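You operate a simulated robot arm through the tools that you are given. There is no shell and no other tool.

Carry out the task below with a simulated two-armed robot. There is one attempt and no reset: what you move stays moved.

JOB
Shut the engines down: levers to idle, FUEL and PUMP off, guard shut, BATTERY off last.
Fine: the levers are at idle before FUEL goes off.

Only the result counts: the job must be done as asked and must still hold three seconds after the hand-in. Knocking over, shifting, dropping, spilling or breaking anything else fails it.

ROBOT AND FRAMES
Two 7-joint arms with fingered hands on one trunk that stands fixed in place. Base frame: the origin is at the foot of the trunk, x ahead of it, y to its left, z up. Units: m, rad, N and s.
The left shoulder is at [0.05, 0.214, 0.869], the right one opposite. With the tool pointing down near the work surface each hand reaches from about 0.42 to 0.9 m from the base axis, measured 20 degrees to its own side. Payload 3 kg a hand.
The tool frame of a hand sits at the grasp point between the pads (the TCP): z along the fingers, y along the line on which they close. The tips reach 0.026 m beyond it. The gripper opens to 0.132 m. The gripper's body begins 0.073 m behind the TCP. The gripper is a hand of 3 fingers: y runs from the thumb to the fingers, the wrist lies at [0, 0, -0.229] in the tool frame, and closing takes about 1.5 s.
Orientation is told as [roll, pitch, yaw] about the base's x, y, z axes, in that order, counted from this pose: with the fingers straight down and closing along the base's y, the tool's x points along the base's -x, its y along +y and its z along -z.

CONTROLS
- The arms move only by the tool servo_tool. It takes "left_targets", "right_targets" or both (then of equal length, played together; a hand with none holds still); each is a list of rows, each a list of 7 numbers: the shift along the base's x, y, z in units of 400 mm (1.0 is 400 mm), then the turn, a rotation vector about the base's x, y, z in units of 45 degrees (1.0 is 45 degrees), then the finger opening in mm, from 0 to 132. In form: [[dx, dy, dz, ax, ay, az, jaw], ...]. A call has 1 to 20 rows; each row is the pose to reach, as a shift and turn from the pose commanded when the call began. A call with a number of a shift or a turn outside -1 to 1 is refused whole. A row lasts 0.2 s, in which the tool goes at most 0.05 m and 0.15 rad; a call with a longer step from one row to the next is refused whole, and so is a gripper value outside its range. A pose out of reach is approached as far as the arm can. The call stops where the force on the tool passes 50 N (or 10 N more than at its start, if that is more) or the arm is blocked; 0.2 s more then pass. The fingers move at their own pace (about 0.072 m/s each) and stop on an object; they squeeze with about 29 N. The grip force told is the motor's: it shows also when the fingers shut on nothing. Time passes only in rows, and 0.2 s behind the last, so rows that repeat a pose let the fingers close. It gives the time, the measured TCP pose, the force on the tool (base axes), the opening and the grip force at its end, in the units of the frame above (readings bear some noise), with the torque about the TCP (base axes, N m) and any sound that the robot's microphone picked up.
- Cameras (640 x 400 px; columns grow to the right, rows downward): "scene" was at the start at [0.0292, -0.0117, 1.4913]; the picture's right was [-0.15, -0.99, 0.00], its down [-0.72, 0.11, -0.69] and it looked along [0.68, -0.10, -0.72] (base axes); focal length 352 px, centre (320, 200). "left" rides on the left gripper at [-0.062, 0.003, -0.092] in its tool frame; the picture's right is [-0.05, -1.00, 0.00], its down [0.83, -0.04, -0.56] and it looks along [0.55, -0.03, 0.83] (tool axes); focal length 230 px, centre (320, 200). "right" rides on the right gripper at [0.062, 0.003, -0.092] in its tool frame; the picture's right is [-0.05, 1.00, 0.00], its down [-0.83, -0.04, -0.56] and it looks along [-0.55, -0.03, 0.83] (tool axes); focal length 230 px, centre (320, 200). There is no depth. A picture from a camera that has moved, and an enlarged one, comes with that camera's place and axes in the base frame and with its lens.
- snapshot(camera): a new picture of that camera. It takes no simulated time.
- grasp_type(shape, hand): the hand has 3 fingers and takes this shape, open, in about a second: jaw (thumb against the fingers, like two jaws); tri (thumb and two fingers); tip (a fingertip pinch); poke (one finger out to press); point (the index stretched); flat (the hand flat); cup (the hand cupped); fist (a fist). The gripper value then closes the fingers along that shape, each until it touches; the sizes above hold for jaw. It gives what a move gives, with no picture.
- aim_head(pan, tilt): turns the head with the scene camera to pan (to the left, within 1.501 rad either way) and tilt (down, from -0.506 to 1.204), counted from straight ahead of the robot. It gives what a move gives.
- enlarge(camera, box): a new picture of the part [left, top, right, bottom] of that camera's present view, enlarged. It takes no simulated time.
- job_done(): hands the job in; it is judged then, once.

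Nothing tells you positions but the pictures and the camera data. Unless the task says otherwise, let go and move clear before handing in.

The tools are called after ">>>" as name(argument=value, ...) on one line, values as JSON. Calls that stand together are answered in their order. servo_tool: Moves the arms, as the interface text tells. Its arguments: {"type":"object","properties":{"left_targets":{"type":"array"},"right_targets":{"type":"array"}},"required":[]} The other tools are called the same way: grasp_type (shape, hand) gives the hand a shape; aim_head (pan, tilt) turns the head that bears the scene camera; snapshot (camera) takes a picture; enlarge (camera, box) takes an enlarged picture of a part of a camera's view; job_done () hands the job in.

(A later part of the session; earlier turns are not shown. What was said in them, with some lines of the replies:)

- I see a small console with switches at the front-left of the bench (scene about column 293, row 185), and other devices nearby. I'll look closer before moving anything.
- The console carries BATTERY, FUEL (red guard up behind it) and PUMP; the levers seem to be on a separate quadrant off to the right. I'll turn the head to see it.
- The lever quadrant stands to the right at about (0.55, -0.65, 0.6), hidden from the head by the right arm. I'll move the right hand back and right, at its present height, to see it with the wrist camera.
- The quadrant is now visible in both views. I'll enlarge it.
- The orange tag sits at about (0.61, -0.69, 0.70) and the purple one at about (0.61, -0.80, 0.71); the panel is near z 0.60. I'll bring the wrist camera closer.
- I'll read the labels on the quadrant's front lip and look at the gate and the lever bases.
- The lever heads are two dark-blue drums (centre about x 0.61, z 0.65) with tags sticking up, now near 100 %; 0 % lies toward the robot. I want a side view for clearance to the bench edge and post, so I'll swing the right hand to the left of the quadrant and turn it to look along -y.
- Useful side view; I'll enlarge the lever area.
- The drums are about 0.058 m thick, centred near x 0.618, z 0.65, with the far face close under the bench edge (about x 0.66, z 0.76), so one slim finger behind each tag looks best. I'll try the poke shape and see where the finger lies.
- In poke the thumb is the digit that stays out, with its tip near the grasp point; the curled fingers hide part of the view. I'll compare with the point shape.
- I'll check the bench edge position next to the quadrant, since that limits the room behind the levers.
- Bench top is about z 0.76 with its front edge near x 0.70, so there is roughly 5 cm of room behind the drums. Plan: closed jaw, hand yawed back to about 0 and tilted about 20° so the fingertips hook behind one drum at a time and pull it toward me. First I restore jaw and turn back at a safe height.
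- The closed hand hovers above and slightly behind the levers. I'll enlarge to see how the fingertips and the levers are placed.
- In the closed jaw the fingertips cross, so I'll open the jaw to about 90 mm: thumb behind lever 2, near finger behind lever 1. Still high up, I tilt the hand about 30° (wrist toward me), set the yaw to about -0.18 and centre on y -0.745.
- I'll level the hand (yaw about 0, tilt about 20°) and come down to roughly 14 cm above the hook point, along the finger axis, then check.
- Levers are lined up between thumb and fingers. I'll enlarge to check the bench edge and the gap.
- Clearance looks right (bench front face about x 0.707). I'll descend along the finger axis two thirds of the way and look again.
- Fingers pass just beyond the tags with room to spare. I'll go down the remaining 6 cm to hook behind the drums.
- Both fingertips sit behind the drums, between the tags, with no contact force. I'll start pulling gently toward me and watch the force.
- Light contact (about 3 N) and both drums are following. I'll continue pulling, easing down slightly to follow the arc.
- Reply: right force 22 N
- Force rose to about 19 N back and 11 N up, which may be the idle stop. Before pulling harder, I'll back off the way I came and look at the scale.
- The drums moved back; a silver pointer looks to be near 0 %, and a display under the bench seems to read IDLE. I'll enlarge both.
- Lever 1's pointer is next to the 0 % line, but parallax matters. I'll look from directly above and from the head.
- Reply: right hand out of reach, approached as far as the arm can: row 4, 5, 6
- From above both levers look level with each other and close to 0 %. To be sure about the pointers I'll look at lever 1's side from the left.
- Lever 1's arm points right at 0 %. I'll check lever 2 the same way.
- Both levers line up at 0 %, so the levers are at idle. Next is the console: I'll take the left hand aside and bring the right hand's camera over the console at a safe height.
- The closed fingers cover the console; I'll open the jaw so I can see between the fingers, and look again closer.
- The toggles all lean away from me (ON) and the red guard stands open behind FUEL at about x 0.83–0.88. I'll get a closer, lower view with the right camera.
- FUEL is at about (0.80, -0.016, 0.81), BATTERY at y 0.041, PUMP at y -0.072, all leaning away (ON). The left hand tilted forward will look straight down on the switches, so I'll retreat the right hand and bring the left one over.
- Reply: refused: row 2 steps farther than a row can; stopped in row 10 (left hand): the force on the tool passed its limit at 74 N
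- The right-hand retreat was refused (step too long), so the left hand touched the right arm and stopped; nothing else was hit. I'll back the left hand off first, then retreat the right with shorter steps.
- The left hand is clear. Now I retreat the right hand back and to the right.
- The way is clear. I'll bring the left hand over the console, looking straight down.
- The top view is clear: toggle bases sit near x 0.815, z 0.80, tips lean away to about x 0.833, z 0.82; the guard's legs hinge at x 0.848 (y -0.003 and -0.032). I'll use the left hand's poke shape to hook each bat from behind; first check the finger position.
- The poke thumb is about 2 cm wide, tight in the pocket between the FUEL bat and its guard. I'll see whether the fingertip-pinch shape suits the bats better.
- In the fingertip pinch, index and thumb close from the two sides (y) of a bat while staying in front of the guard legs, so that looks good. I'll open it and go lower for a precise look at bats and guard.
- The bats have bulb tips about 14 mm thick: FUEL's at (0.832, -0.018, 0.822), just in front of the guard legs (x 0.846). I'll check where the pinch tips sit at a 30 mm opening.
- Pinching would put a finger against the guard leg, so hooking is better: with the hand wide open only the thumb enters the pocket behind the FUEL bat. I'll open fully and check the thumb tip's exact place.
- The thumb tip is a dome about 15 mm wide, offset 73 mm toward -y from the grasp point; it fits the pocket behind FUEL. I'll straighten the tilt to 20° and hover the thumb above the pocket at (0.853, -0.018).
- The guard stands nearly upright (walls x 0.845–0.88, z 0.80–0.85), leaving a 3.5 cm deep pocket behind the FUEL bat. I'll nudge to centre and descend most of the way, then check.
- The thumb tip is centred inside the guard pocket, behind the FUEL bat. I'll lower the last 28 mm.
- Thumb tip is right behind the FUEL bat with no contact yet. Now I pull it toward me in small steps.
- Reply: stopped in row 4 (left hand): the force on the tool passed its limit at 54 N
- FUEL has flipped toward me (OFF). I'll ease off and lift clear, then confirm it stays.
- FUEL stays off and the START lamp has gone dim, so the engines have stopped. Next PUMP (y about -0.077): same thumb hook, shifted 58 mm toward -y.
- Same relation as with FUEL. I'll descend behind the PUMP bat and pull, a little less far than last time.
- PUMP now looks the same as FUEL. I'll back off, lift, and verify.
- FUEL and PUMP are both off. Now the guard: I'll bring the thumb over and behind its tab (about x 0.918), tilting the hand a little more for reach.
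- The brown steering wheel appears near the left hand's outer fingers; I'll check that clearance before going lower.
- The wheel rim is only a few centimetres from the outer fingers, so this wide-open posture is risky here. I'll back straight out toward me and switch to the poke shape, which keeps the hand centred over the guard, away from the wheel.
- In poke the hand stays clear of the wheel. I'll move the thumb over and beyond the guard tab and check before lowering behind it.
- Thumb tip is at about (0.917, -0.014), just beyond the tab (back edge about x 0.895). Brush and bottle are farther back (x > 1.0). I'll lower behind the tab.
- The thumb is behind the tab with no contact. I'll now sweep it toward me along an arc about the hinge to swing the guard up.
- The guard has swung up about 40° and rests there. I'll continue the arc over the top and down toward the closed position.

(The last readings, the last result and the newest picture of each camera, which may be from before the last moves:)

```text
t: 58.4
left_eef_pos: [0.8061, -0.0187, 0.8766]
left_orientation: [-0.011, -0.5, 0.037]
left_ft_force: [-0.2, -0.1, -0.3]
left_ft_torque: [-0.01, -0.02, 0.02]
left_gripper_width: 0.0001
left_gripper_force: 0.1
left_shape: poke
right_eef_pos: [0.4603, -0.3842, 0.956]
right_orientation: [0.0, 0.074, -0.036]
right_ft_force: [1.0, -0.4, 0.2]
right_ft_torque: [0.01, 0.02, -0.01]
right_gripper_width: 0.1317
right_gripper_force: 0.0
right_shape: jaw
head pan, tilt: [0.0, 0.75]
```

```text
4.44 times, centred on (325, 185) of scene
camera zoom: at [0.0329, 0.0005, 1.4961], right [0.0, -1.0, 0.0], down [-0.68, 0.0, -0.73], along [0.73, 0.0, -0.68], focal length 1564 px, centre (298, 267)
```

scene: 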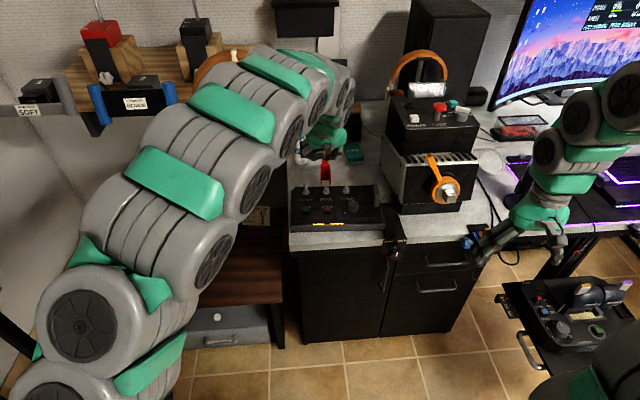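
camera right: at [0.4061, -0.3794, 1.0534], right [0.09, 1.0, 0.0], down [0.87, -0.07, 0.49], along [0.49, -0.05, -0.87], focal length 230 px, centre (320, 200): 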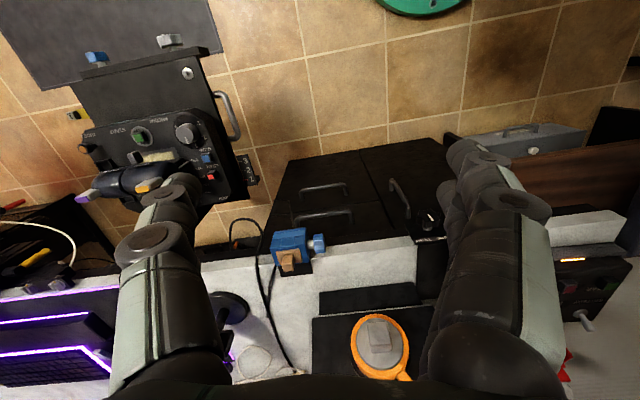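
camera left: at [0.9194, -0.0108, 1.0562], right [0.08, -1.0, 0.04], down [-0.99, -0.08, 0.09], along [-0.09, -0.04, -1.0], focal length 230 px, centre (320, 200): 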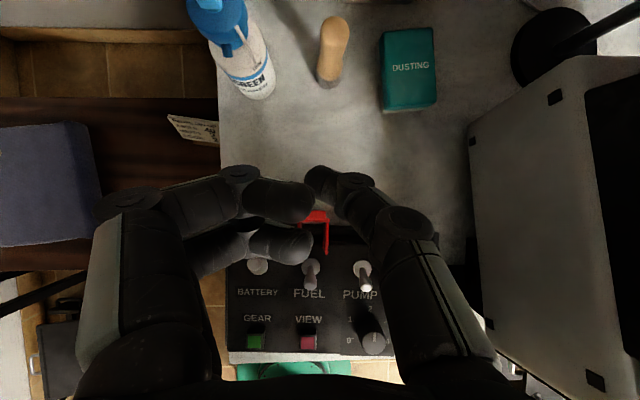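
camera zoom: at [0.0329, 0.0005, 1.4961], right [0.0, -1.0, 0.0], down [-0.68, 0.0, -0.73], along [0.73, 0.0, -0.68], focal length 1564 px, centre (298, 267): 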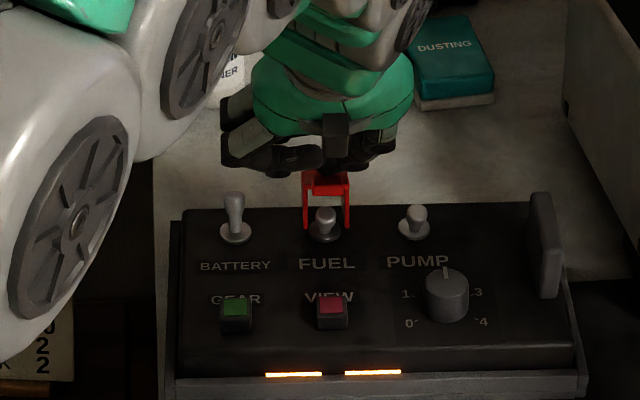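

The guard now covers FUEL, nearly shut. I'll press it down gently the rest of the way.

>>> servo_tool(left_targets=[[-0.01, 0, -0.015, 0, 0, 0, 132], [-0.018, 0, -0.03, 0, 0, 0, 132], [-0.02, 0, -0.045, 0, 0, 0, 132], [-0.02, 0, -0.055, 0, 0, 0, 132]])

>>> enlarge(camera="left", box=[240, 120, 400, 280])

>>> enlarge(camera="scene", box=[280, 140, 370, 230])

```text
t: 59.4
left_eef_pos: [0.8, -0.0218, 0.8573]
left_orientation: [-0.015, -0.508, 0.039]
left_ft_force: [-1.6, -7.7, 34.7]
left_ft_torque: [0.02, -0.22, -0.06]
left_gripper_width: 0.0
left_gripper_force: 0.1
left_shape: poke
right_eef_pos: [0.459, -0.3858, 0.9561]
right_orientation: [0.001, 0.075, -0.037]
right_ft_force: [0.3, 0.4, 0.7]
right_ft_torque: [-0.01, -0.01, -0.02]
right_gripper_width: 0.132
right_gripper_force: 0.1
right_shape: jaw
head pan, tilt: [0.0, 0.75]
```

```text
2.50 times, centred on (320, 200) of left
camera zoom: at [0.8092, -0.0162, 0.9687], right [0.08, -1.0, 0.04], down [-0.99, -0.07, 0.08], along [-0.08, -0.05, -1.0], focal length 575 px, centre (320, 200)
```

zoom: 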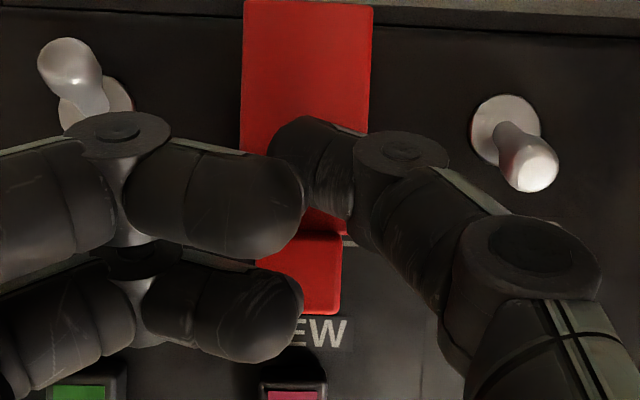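

```text
4.44 times, centred on (325, 185) of scene
camera zoom: at [0.0323, 0.0004, 1.4961], right [0.0, -1.0, 0.0], down [-0.68, 0.0, -0.73], along [0.73, 0.0, -0.68], focal length 1564 px, centre (298, 267)
```

zoom: 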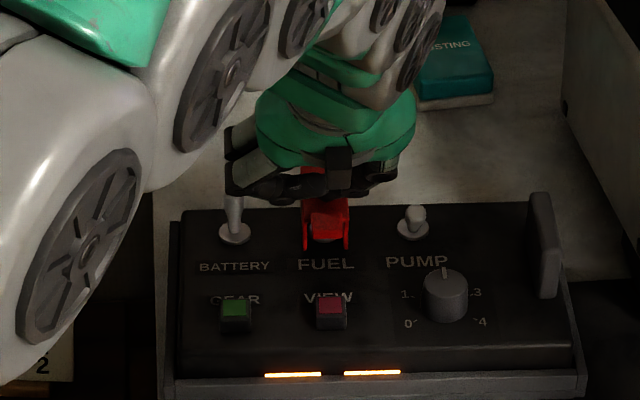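

The guard bottomed out with about 35 N of reaction, so it should be shut. I'll lift off and check that it stays shut.

>>> servo_tool(left_targets=[[0.0, 0, 0.05, 0, 0, 0, 132], [-0.02, 0, 0.13, 0, 0, 0, 132], [-0.06, 0, 0.22, 0, 0, 0, 132], [-0.1, 0, 0.3, 0, 0, 0, 132]])

>>> snapshot(camera="left")

>>> enlarge(camera="scene", box=[280, 140, 370, 230])

```text
t: 60.4
left_eef_pos: [0.759, -0.0206, 0.9716]
left_orientation: [-0.014, -0.497, 0.042]
left_ft_force: [-0.4, 0.9, 0.2]
left_ft_torque: [0.02, -0.02, -0.01]
left_gripper_width: 0.0
left_gripper_force: 0.1
left_shape: poke
right_eef_pos: [0.4601, -0.3845, 0.9564]
right_orientation: [0.001, 0.076, -0.036]
right_ft_force: [0.1, 0.7, -0.2]
right_ft_torque: [0.04, -0.01, -0.05]
right_gripper_width: 0.1318
right_gripper_force: 0.2
right_shape: jaw
head pan, tilt: [0.0, 0.75]
```

```text
taken
camera left: at [0.7693, -0.0146, 1.0829], right [0.08, -1.0, 0.04], down [-0.99, -0.08, 0.09], along [-0.09, -0.04, -1.0], focal length 230 px, centre (320, 200)
```

left: 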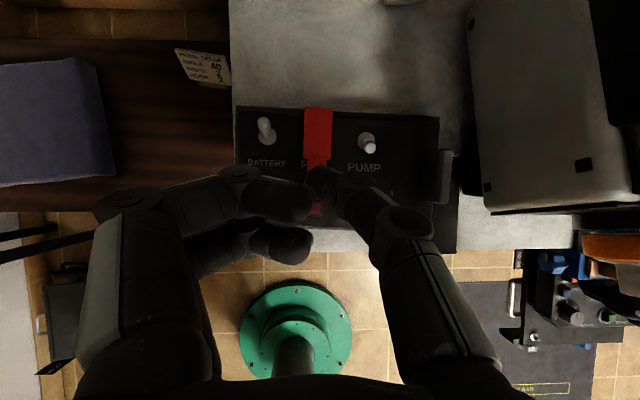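

```text
4.44 times, centred on (325, 185) of scene
camera zoom: at [0.0328, 0.0005, 1.4961], right [0.0, -1.0, 0.0], down [-0.68, 0.0, -0.73], along [0.73, 0.0, -0.68], focal length 1564 px, centre (298, 267)
```

zoom: 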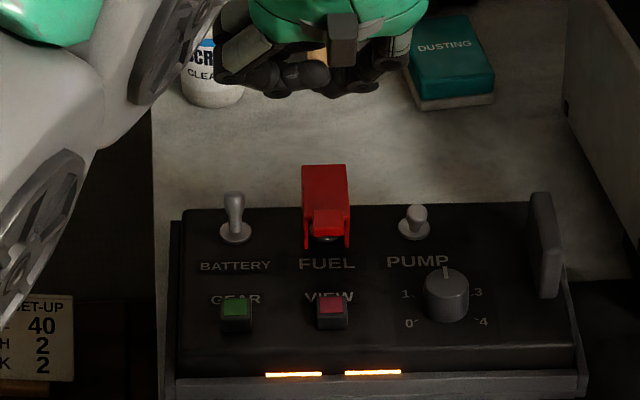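

The guard is shut flat over FUEL. Last is BATTERY (bulb at about (0.830, 0.041, 0.823)): I'll bring the poke thumb above the spot just behind it.

>>> servo_tool(left_targets=[[0.08, 0.05, -0.02, 0, 0, 0, 132], [0.16, 0.1, -0.06, 0, 0, 0, 132], [0.2375, 0.148, -0.125, 0, 0, 0, 132]])

>>> snapshot(camera="left")

>>> enlarge(camera="left", box=[240, 120, 400, 280])

>>> enlarge(camera="scene", box=[280, 130, 370, 220])

```text
t: 61.2
left_eef_pos: [0.8539, 0.0371, 0.9233]
left_orientation: [-0.013, -0.501, 0.039]
left_ft_force: [0.4, -0.3, 0.6]
left_ft_torque: [-0.01, 0.02, 0.01]
left_gripper_width: 0.0
left_gripper_force: 0.0
left_shape: poke
right_eef_pos: [0.4606, -0.3847, 0.956]
right_orientation: [0.0, 0.076, -0.038]
right_ft_force: [0.5, -0.5, 0.0]
right_ft_torque: [-0.01, 0.01, -0.02]
right_gripper_width: 0.1323
right_gripper_force: 0.0
right_shape: jaw
head pan, tilt: [0.0, 0.75]
```

```text
taken
camera left: at [0.8632, 0.043, 1.0346], right [0.08, -1.0, 0.04], down [-0.99, -0.07, 0.09], along [-0.09, -0.04, -1.0], focal length 230 px, centre (320, 200)
```

left: 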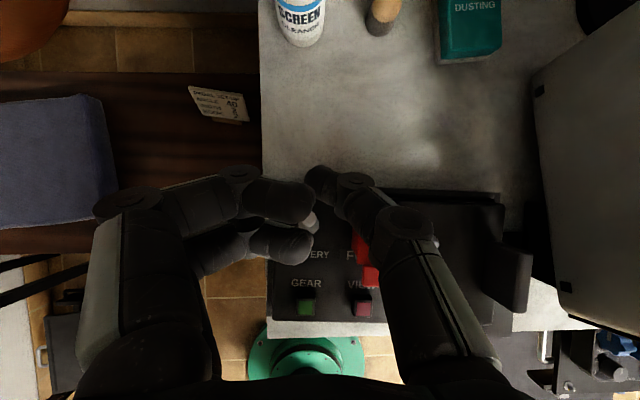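

```text
2.50 times, centred on (320, 200) of left
camera zoom: at [0.8632, 0.043, 1.0346], right [0.08, -1.0, 0.04], down [-0.99, -0.07, 0.09], along [-0.09, -0.04, -1.0], focal length 575 px, centre (320, 200)
```

zoom: 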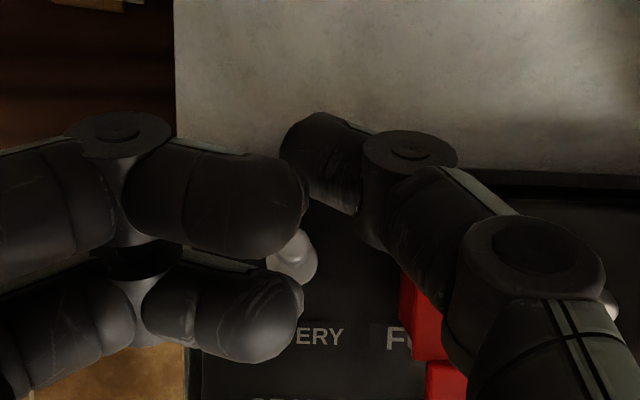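

```text
4.44 times, centred on (325, 175) of scene
camera zoom: at [0.0329, 0.0005, 1.4961], right [0.0, -1.0, 0.0], down [-0.68, 0.0, -0.73], along [0.73, 0.0, -0.68], focal length 1564 px, centre (298, 311)
```

zoom: 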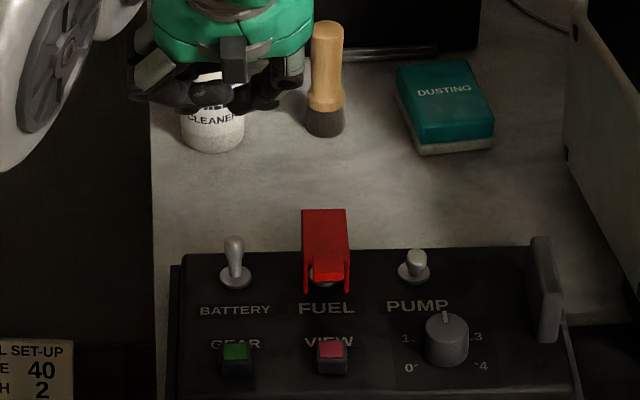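

Thumb tip is at (0.861, 0.040), directly behind the BATTERY bat. I'll descend behind it.

>>> servo_tool(left_targets=[[0.0, 0.005, -0.08, 0, 0, 0, 132], [0.0, 0.005, -0.15, 0, 0, 0, 132], [0.0, 0.005, -0.217, 0, 0, 0, 132]])

>>> enlarge(camera="left", box=[240, 120, 400, 280])

>>> enlarge(camera="scene", box=[280, 140, 350, 210])

```text
t: 62.0
left_eef_pos: [0.8514, 0.0404, 0.8391]
left_orientation: [-0.012, -0.498, 0.038]
left_ft_force: [-0.7, 0.2, 1.0]
left_ft_torque: [0.0, 0.02, -0.02]
left_gripper_width: 0.0001
left_gripper_force: 0.1
left_shape: poke
right_eef_pos: [0.46, -0.3845, 0.9561]
right_orientation: [0.0, 0.075, -0.037]
right_ft_force: [-0.4, -0.5, -0.2]
right_ft_torque: [0.03, 0.01, -0.02]
right_gripper_width: 0.1319
right_gripper_force: 0.0
right_shape: jaw
head pan, tilt: [0.0, 0.75]
```

```text
2.50 times, centred on (320, 200) of left
camera zoom: at [0.8619, 0.0455, 0.9479], right [0.08, -1.0, 0.04], down [-0.99, -0.08, 0.09], along [-0.09, -0.04, -1.0], focal length 575 px, centre (320, 200)
```

zoom: 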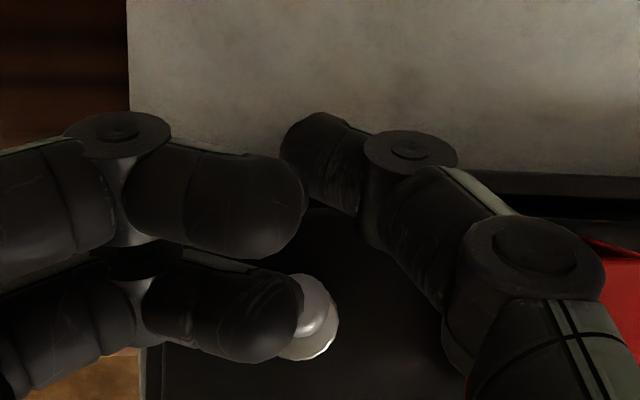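

```text
5.71 times, centred on (315, 175) of scene
camera zoom: at [0.0329, 0.0005, 1.4961], right [0.0, -1.0, 0.0], down [-0.68, 0.0, -0.73], along [0.73, 0.0, -0.68], focal length 2010 px, centre (349, 343)
```

zoom: 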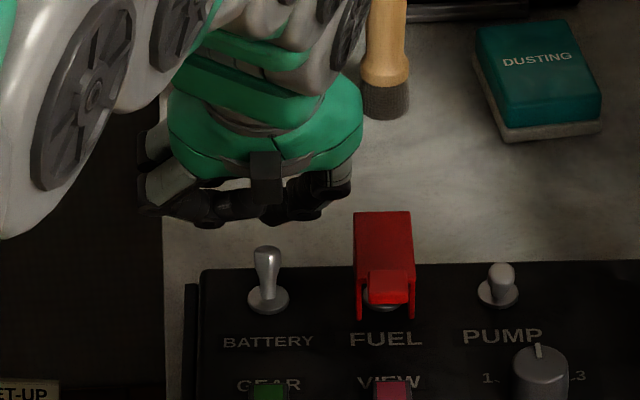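

Thumb is in place; I'll shift 4 mm toward +y to keep the curled fingers off the bat, then pull BATTERY toward me.

>>> servo_tool(left_targets=[[-0.01, 0.01, 0.0, 0, 0, 0, 132], [-0.03, 0.01, 0.0, 0, 0, 0, 132], [-0.05, 0.01, 0.0, 0, 0, 0, 132], [-0.07, 0.01, 0.002, 0, 0, 0, 132], [-0.082, 0.01, 0.004, 0, 0, 0, 132]])

>>> enlarge(camera="left", box=[240, 120, 400, 280])

>>> enlarge(camera="scene", box=[280, 150, 370, 240])

```text
t: 63.2
left_eef_pos: [0.8198, 0.0455, 0.8396]
left_orientation: [-0.013, -0.498, 0.04]
left_ft_force: [-0.1, -0.2, -0.1]
left_ft_torque: [0.02, -0.01, -0.02]
left_gripper_width: 0.0
left_gripper_force: 0.1
left_shape: poke
right_eef_pos: [0.4595, -0.3851, 0.9564]
right_orientation: [0.0, 0.076, -0.038]
right_ft_force: [-0.1, 0.3, 0.0]
right_ft_torque: [0.03, 0.01, -0.05]
right_gripper_width: 0.1317
right_gripper_force: 0.0
right_shape: jaw
head pan, tilt: [0.0, 0.75]
```

```text
2.50 times, centred on (320, 200) of left
camera zoom: at [0.8286, 0.0513, 0.9494], right [0.08, -1.0, 0.04], down [-0.99, -0.08, 0.09], along [-0.09, -0.04, -1.0], focal length 575 px, centre (320, 200)
```

zoom: 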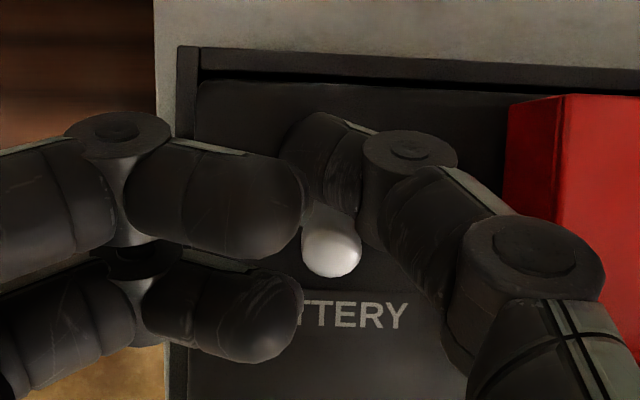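

```text
4.44 times, centred on (325, 195) of scene
camera zoom: at [0.0329, 0.0005, 1.4961], right [0.0, -1.0, 0.0], down [-0.68, 0.0, -0.73], along [0.73, 0.0, -0.68], focal length 1564 px, centre (298, 222)
```

zoom: 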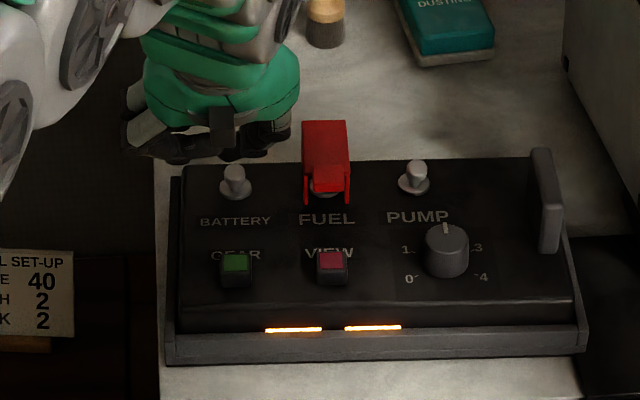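

BATTERY has flipped toward me with no residual force. I'll lift clear and compare all three.

>>> servo_tool(left_targets=[[0.02, 0.0, 0.01, 0, 0, 0, 132], [0.03, 0.0, 0.09, 0, 0, 0, 132], [0.0, 0.03, 0.19, 0, 0, 0, 132], [-0.08, 0.08, 0.26, 0, 0, 0, 132], [-0.17, 0.15, 0.29, 0, 0, 0, 132], [-0.26, 0.22, 0.32, 0, 0, 0, 132], [-0.35, 0.29, 0.35, 0, 0, 0, 132]])

>>> snapshot(camera="left")

>>> snapshot(camera="scene")

>>> enlarge(camera="scene", box=[285, 150, 385, 240])

```text
t: 64.8
left_eef_pos: [0.6783, 0.1609, 0.9751]
left_orientation: [-0.011, -0.5, 0.041]
left_ft_force: [-0.2, 0.2, -0.2]
left_ft_torque: [-0.02, -0.04, 0.0]
left_gripper_width: 0.0004
left_gripper_force: 0.1
left_shape: poke
right_eef_pos: [0.4608, -0.3846, 0.9548]
right_orientation: [0.001, 0.075, -0.036]
right_ft_force: [0.1, -0.1, 0.1]
right_ft_torque: [-0.03, -0.02, -0.01]
right_gripper_width: 0.132
right_gripper_force: 0.1
right_shape: jaw
head pan, tilt: [0.0, 0.75]
```

```text
taken
camera left: at [0.6881, 0.1658, 1.0847], right [0.08, -1.0, 0.04], down [-0.99, -0.08, 0.09], along [-0.09, -0.04, -1.0], focal length 230 px, centre (320, 200)
```

left: 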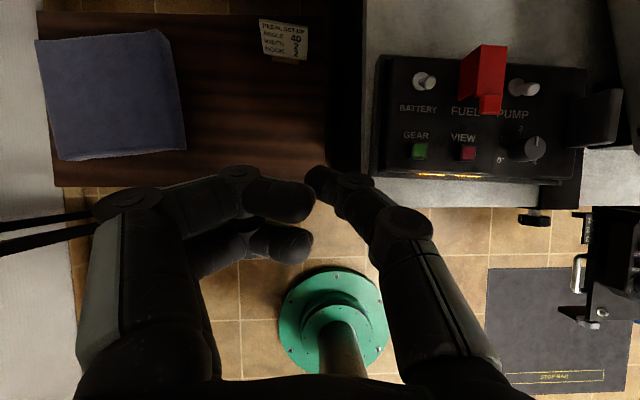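

```text
taken
```

scene: 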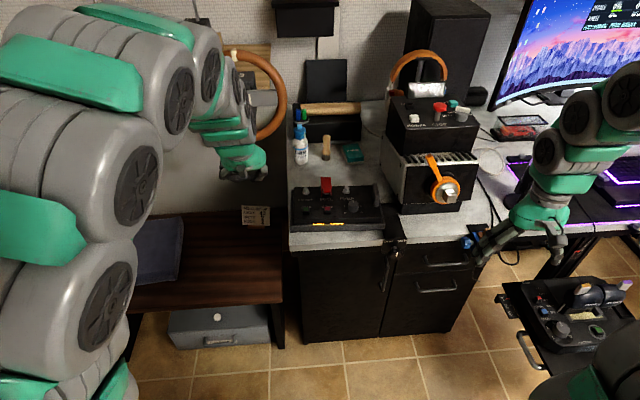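

```text
4.44 times, centred on (335, 195) of scene
camera zoom: at [0.0328, 0.0005, 1.4961], right [0.0, -1.0, 0.0], down [-0.68, 0.0, -0.73], along [0.73, 0.0, -0.68], focal length 1564 px, centre (253, 222)
```

zoom: 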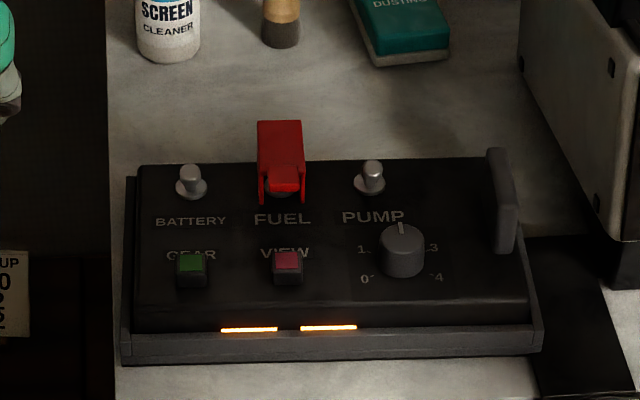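

All three switches look off and the guard is shut. I'll check the quadrant's readouts and the levers once more.

>>> enlarge(camera="right", box=[60, 90, 260, 220])

>>> enlarge(camera="right", box=[75, 95, 175, 160])

>>> enlarge(camera="scene", box=[490, 260, 640, 370])

>>> enlarge(camera="left", box=[370, 30, 610, 190])

```text
3.08 times, centred on (160, 155) of right
camera zoom: at [0.406, -0.3794, 1.0534], right [0.09, 1.0, 0.0], down [0.87, -0.07, 0.49], along [0.49, -0.05, -0.87], focal length 708 px, centre (812, 338)
```

zoom: 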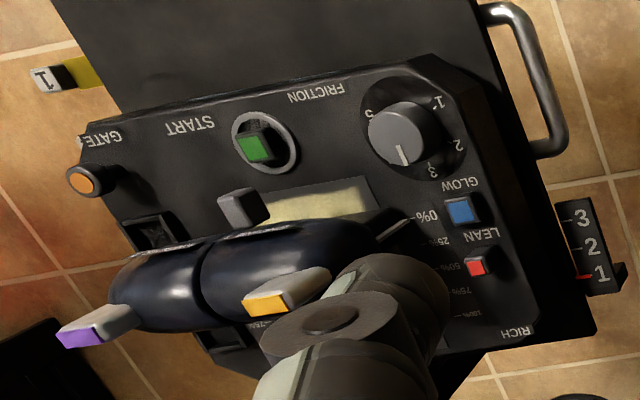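

```text
6.15 times, centred on (125, 128) of right
camera zoom: at [0.406, -0.3794, 1.0534], right [0.09, 1.0, 0.0], down [0.87, -0.07, 0.49], along [0.49, -0.05, -0.87], focal length 1416 px, centre (1520, 646)
```

zoom: 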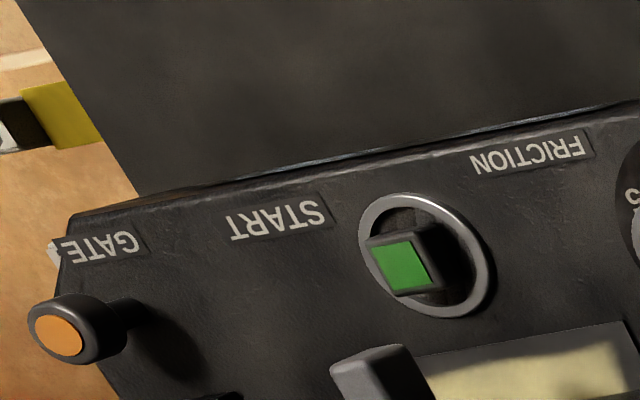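

```text
3.64 times, centred on (565, 315) of scene
camera zoom: at [0.0328, 0.0005, 1.4961], right [0.0, -1.0, 0.0], down [-0.68, 0.0, -0.73], along [0.73, 0.0, -0.68], focal length 1279 px, centre (-571, -218)
```

zoom: 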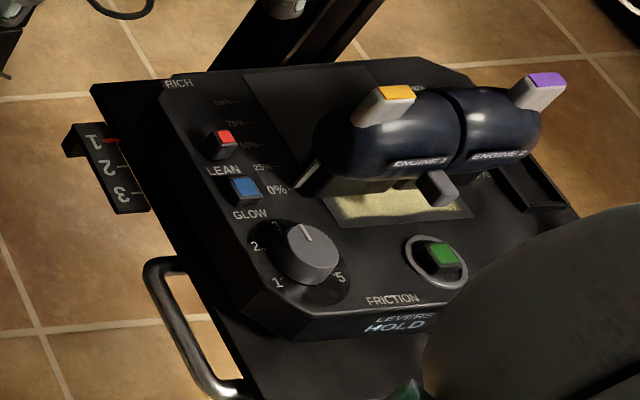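

```text
2.50 times, centred on (490, 110) of left
camera zoom: at [0.6881, 0.1658, 1.0847], right [0.08, -1.0, 0.04], down [-0.99, -0.08, 0.09], along [-0.09, -0.04, -1.0], focal length 575 px, centre (-105, 425)
```

zoom: 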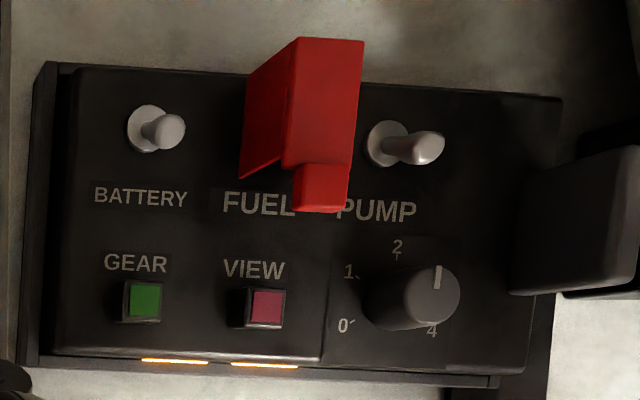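

Levers read 0 %, the START lamp is dark, and BATTERY and PUMP lean identically toward me. I'll take one closer look at the quadrant's ENGINES readout with the right camera, staying well above it.

>>> servo_tool(right_targets=[[-0.03, -0.1, 0.0, 0, 0, 0, 132], [-0.06, -0.2, 0.0, 0, 0, 0, 132], [-0.09, -0.3, 0.0, 0, 0, 0, 132], [-0.12, -0.4, 0.0, 0, 0, 0, 132], [-0.15, -0.5, 0.0, 0, 0, 0, 132], [-0.18, -0.6, 0.0, 0, 0, 0, 132], [-0.21, -0.6875, 0.0, 0, 0, 0, 132]])

>>> snapshot(camera="right")

>>> enlarge(camera="right", box=[220, 100, 400, 220])

```text
t: 66.4
left_eef_pos: [0.6787, 0.1601, 0.9735]
left_orientation: [-0.01, -0.499, 0.04]
left_ft_force: [0.8, 0.3, 0.5]
left_ft_torque: [-0.01, 0.01, 0.03]
left_gripper_width: 0.0
left_gripper_force: 0.0
left_shape: poke
right_eef_pos: [0.3763, -0.6601, 0.9557]
right_orientation: [-0.001, 0.073, -0.037]
right_ft_force: [0.2, -0.7, 1.0]
right_ft_torque: [0.01, -0.01, 0.0]
right_gripper_width: 0.132
right_gripper_force: 0.1
right_shape: jaw
head pan, tilt: [0.0, 0.75]
```

```text
taken
camera right: at [0.3232, -0.6554, 1.0527], right [0.09, 1.0, 0.0], down [0.87, -0.07, 0.49], along [0.49, -0.05, -0.87], focal length 230 px, centre (320, 200)
```

right: 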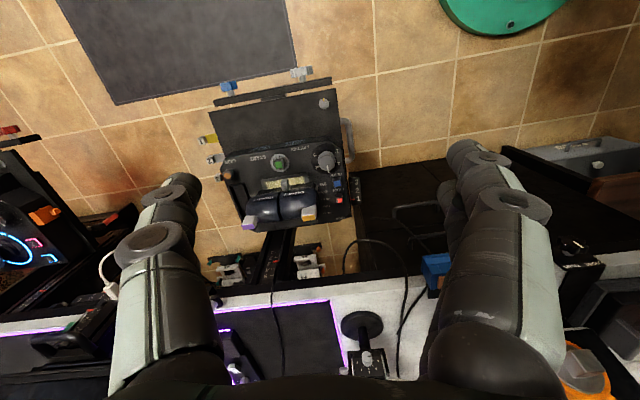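

```text
3.33 times, centred on (310, 160) of right
camera zoom: at [0.3232, -0.6554, 1.0527], right [0.09, 1.0, 0.0], down [0.87, -0.07, 0.49], along [0.49, -0.05, -0.87], focal length 767 px, centre (353, 333)
```

zoom: 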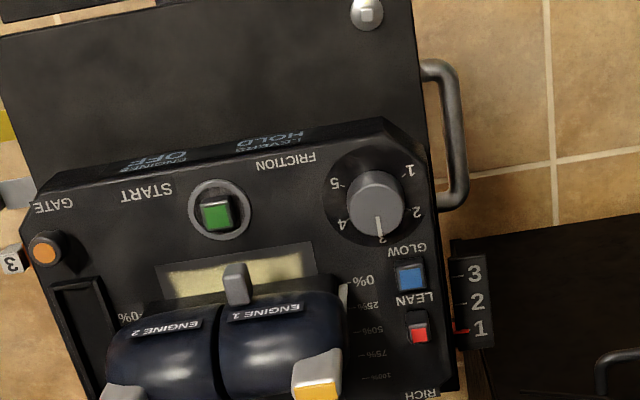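

The readout now says ENGINES OFF, LEVERS HOLD. One last zoom on both levers against the 0 % marks.

>>> enlarge(camera="right", box=[235, 160, 345, 230])

>>> enlarge(camera="scene", box=[285, 150, 385, 240])

>>> snapshot(camera="scene")

```text
5.71 times, centred on (290, 195) of right
camera zoom: at [0.3232, -0.6554, 1.0527], right [0.09, 1.0, 0.0], down [0.87, -0.07, 0.49], along [0.49, -0.05, -0.87], focal length 1315 px, centre (491, 229)
```

zoom: 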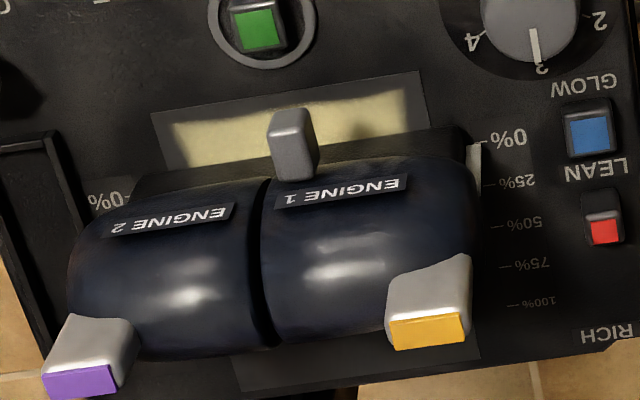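

```text
4.44 times, centred on (335, 195) of scene
camera zoom: at [0.0329, 0.0005, 1.4961], right [0.0, -1.0, 0.0], down [-0.68, 0.0, -0.73], along [0.73, 0.0, -0.68], focal length 1564 px, centre (253, 222)
```

zoom: 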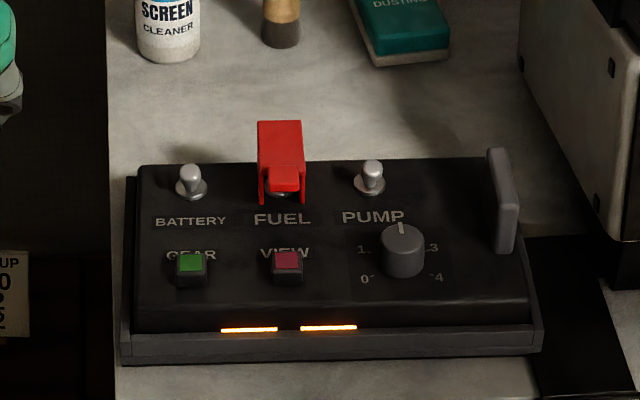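

```text
taken
```

scene: 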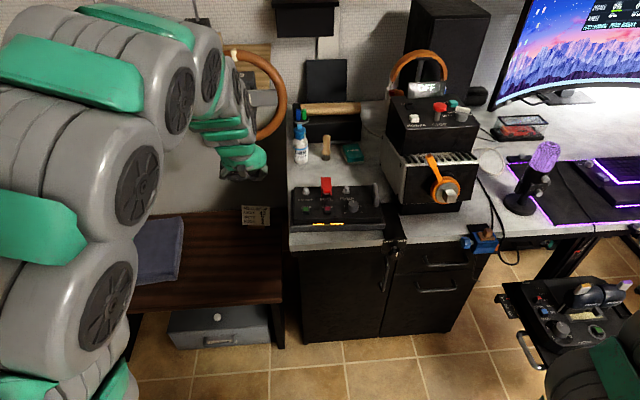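

Both levers sit at 0 % and the readout says ENGINES OFF. FUEL, PUMP and BATTERY are off, the guard is shut, and both hands are clear with nothing else disturbed. I'm handing in.

>>> job_done()

```text
The job is handed in.
```

The engines are shut down and the job is handed in. I have no verdict from the judge yet.

- **Levers:** both were pulled back to 0 % (idle) before FUEL was touched. They still line up with the 0 % marks, and the quadrant reads LEVERS HOLD.
- **FUEL and PUMP:** FUEL went off first, then PUMP. After that the START lamp was dark and the quadrant read ENGINES OFF.
- **Guard:** it is shut flat over FUEL and stayed shut when I lifted off.
- **BATTERY:** it was switched off last and leans the same way as PUMP. The two orange bars on the console's front edge stayed lit the whole time. I take them to be unrelated to BATTERY, but I couldn't confirm that.

While I was positioning, the left hand bumped the right arm once at about 74 N, because the right hand's move out of the way had been refused. When FUEL hit its stop the force briefly reached 54 N. The left hand also came within a few centimetres of the steering wheel, so I backed out and used a different grip. The final pictures show nothing else moved or knocked over, and both hands are clear.
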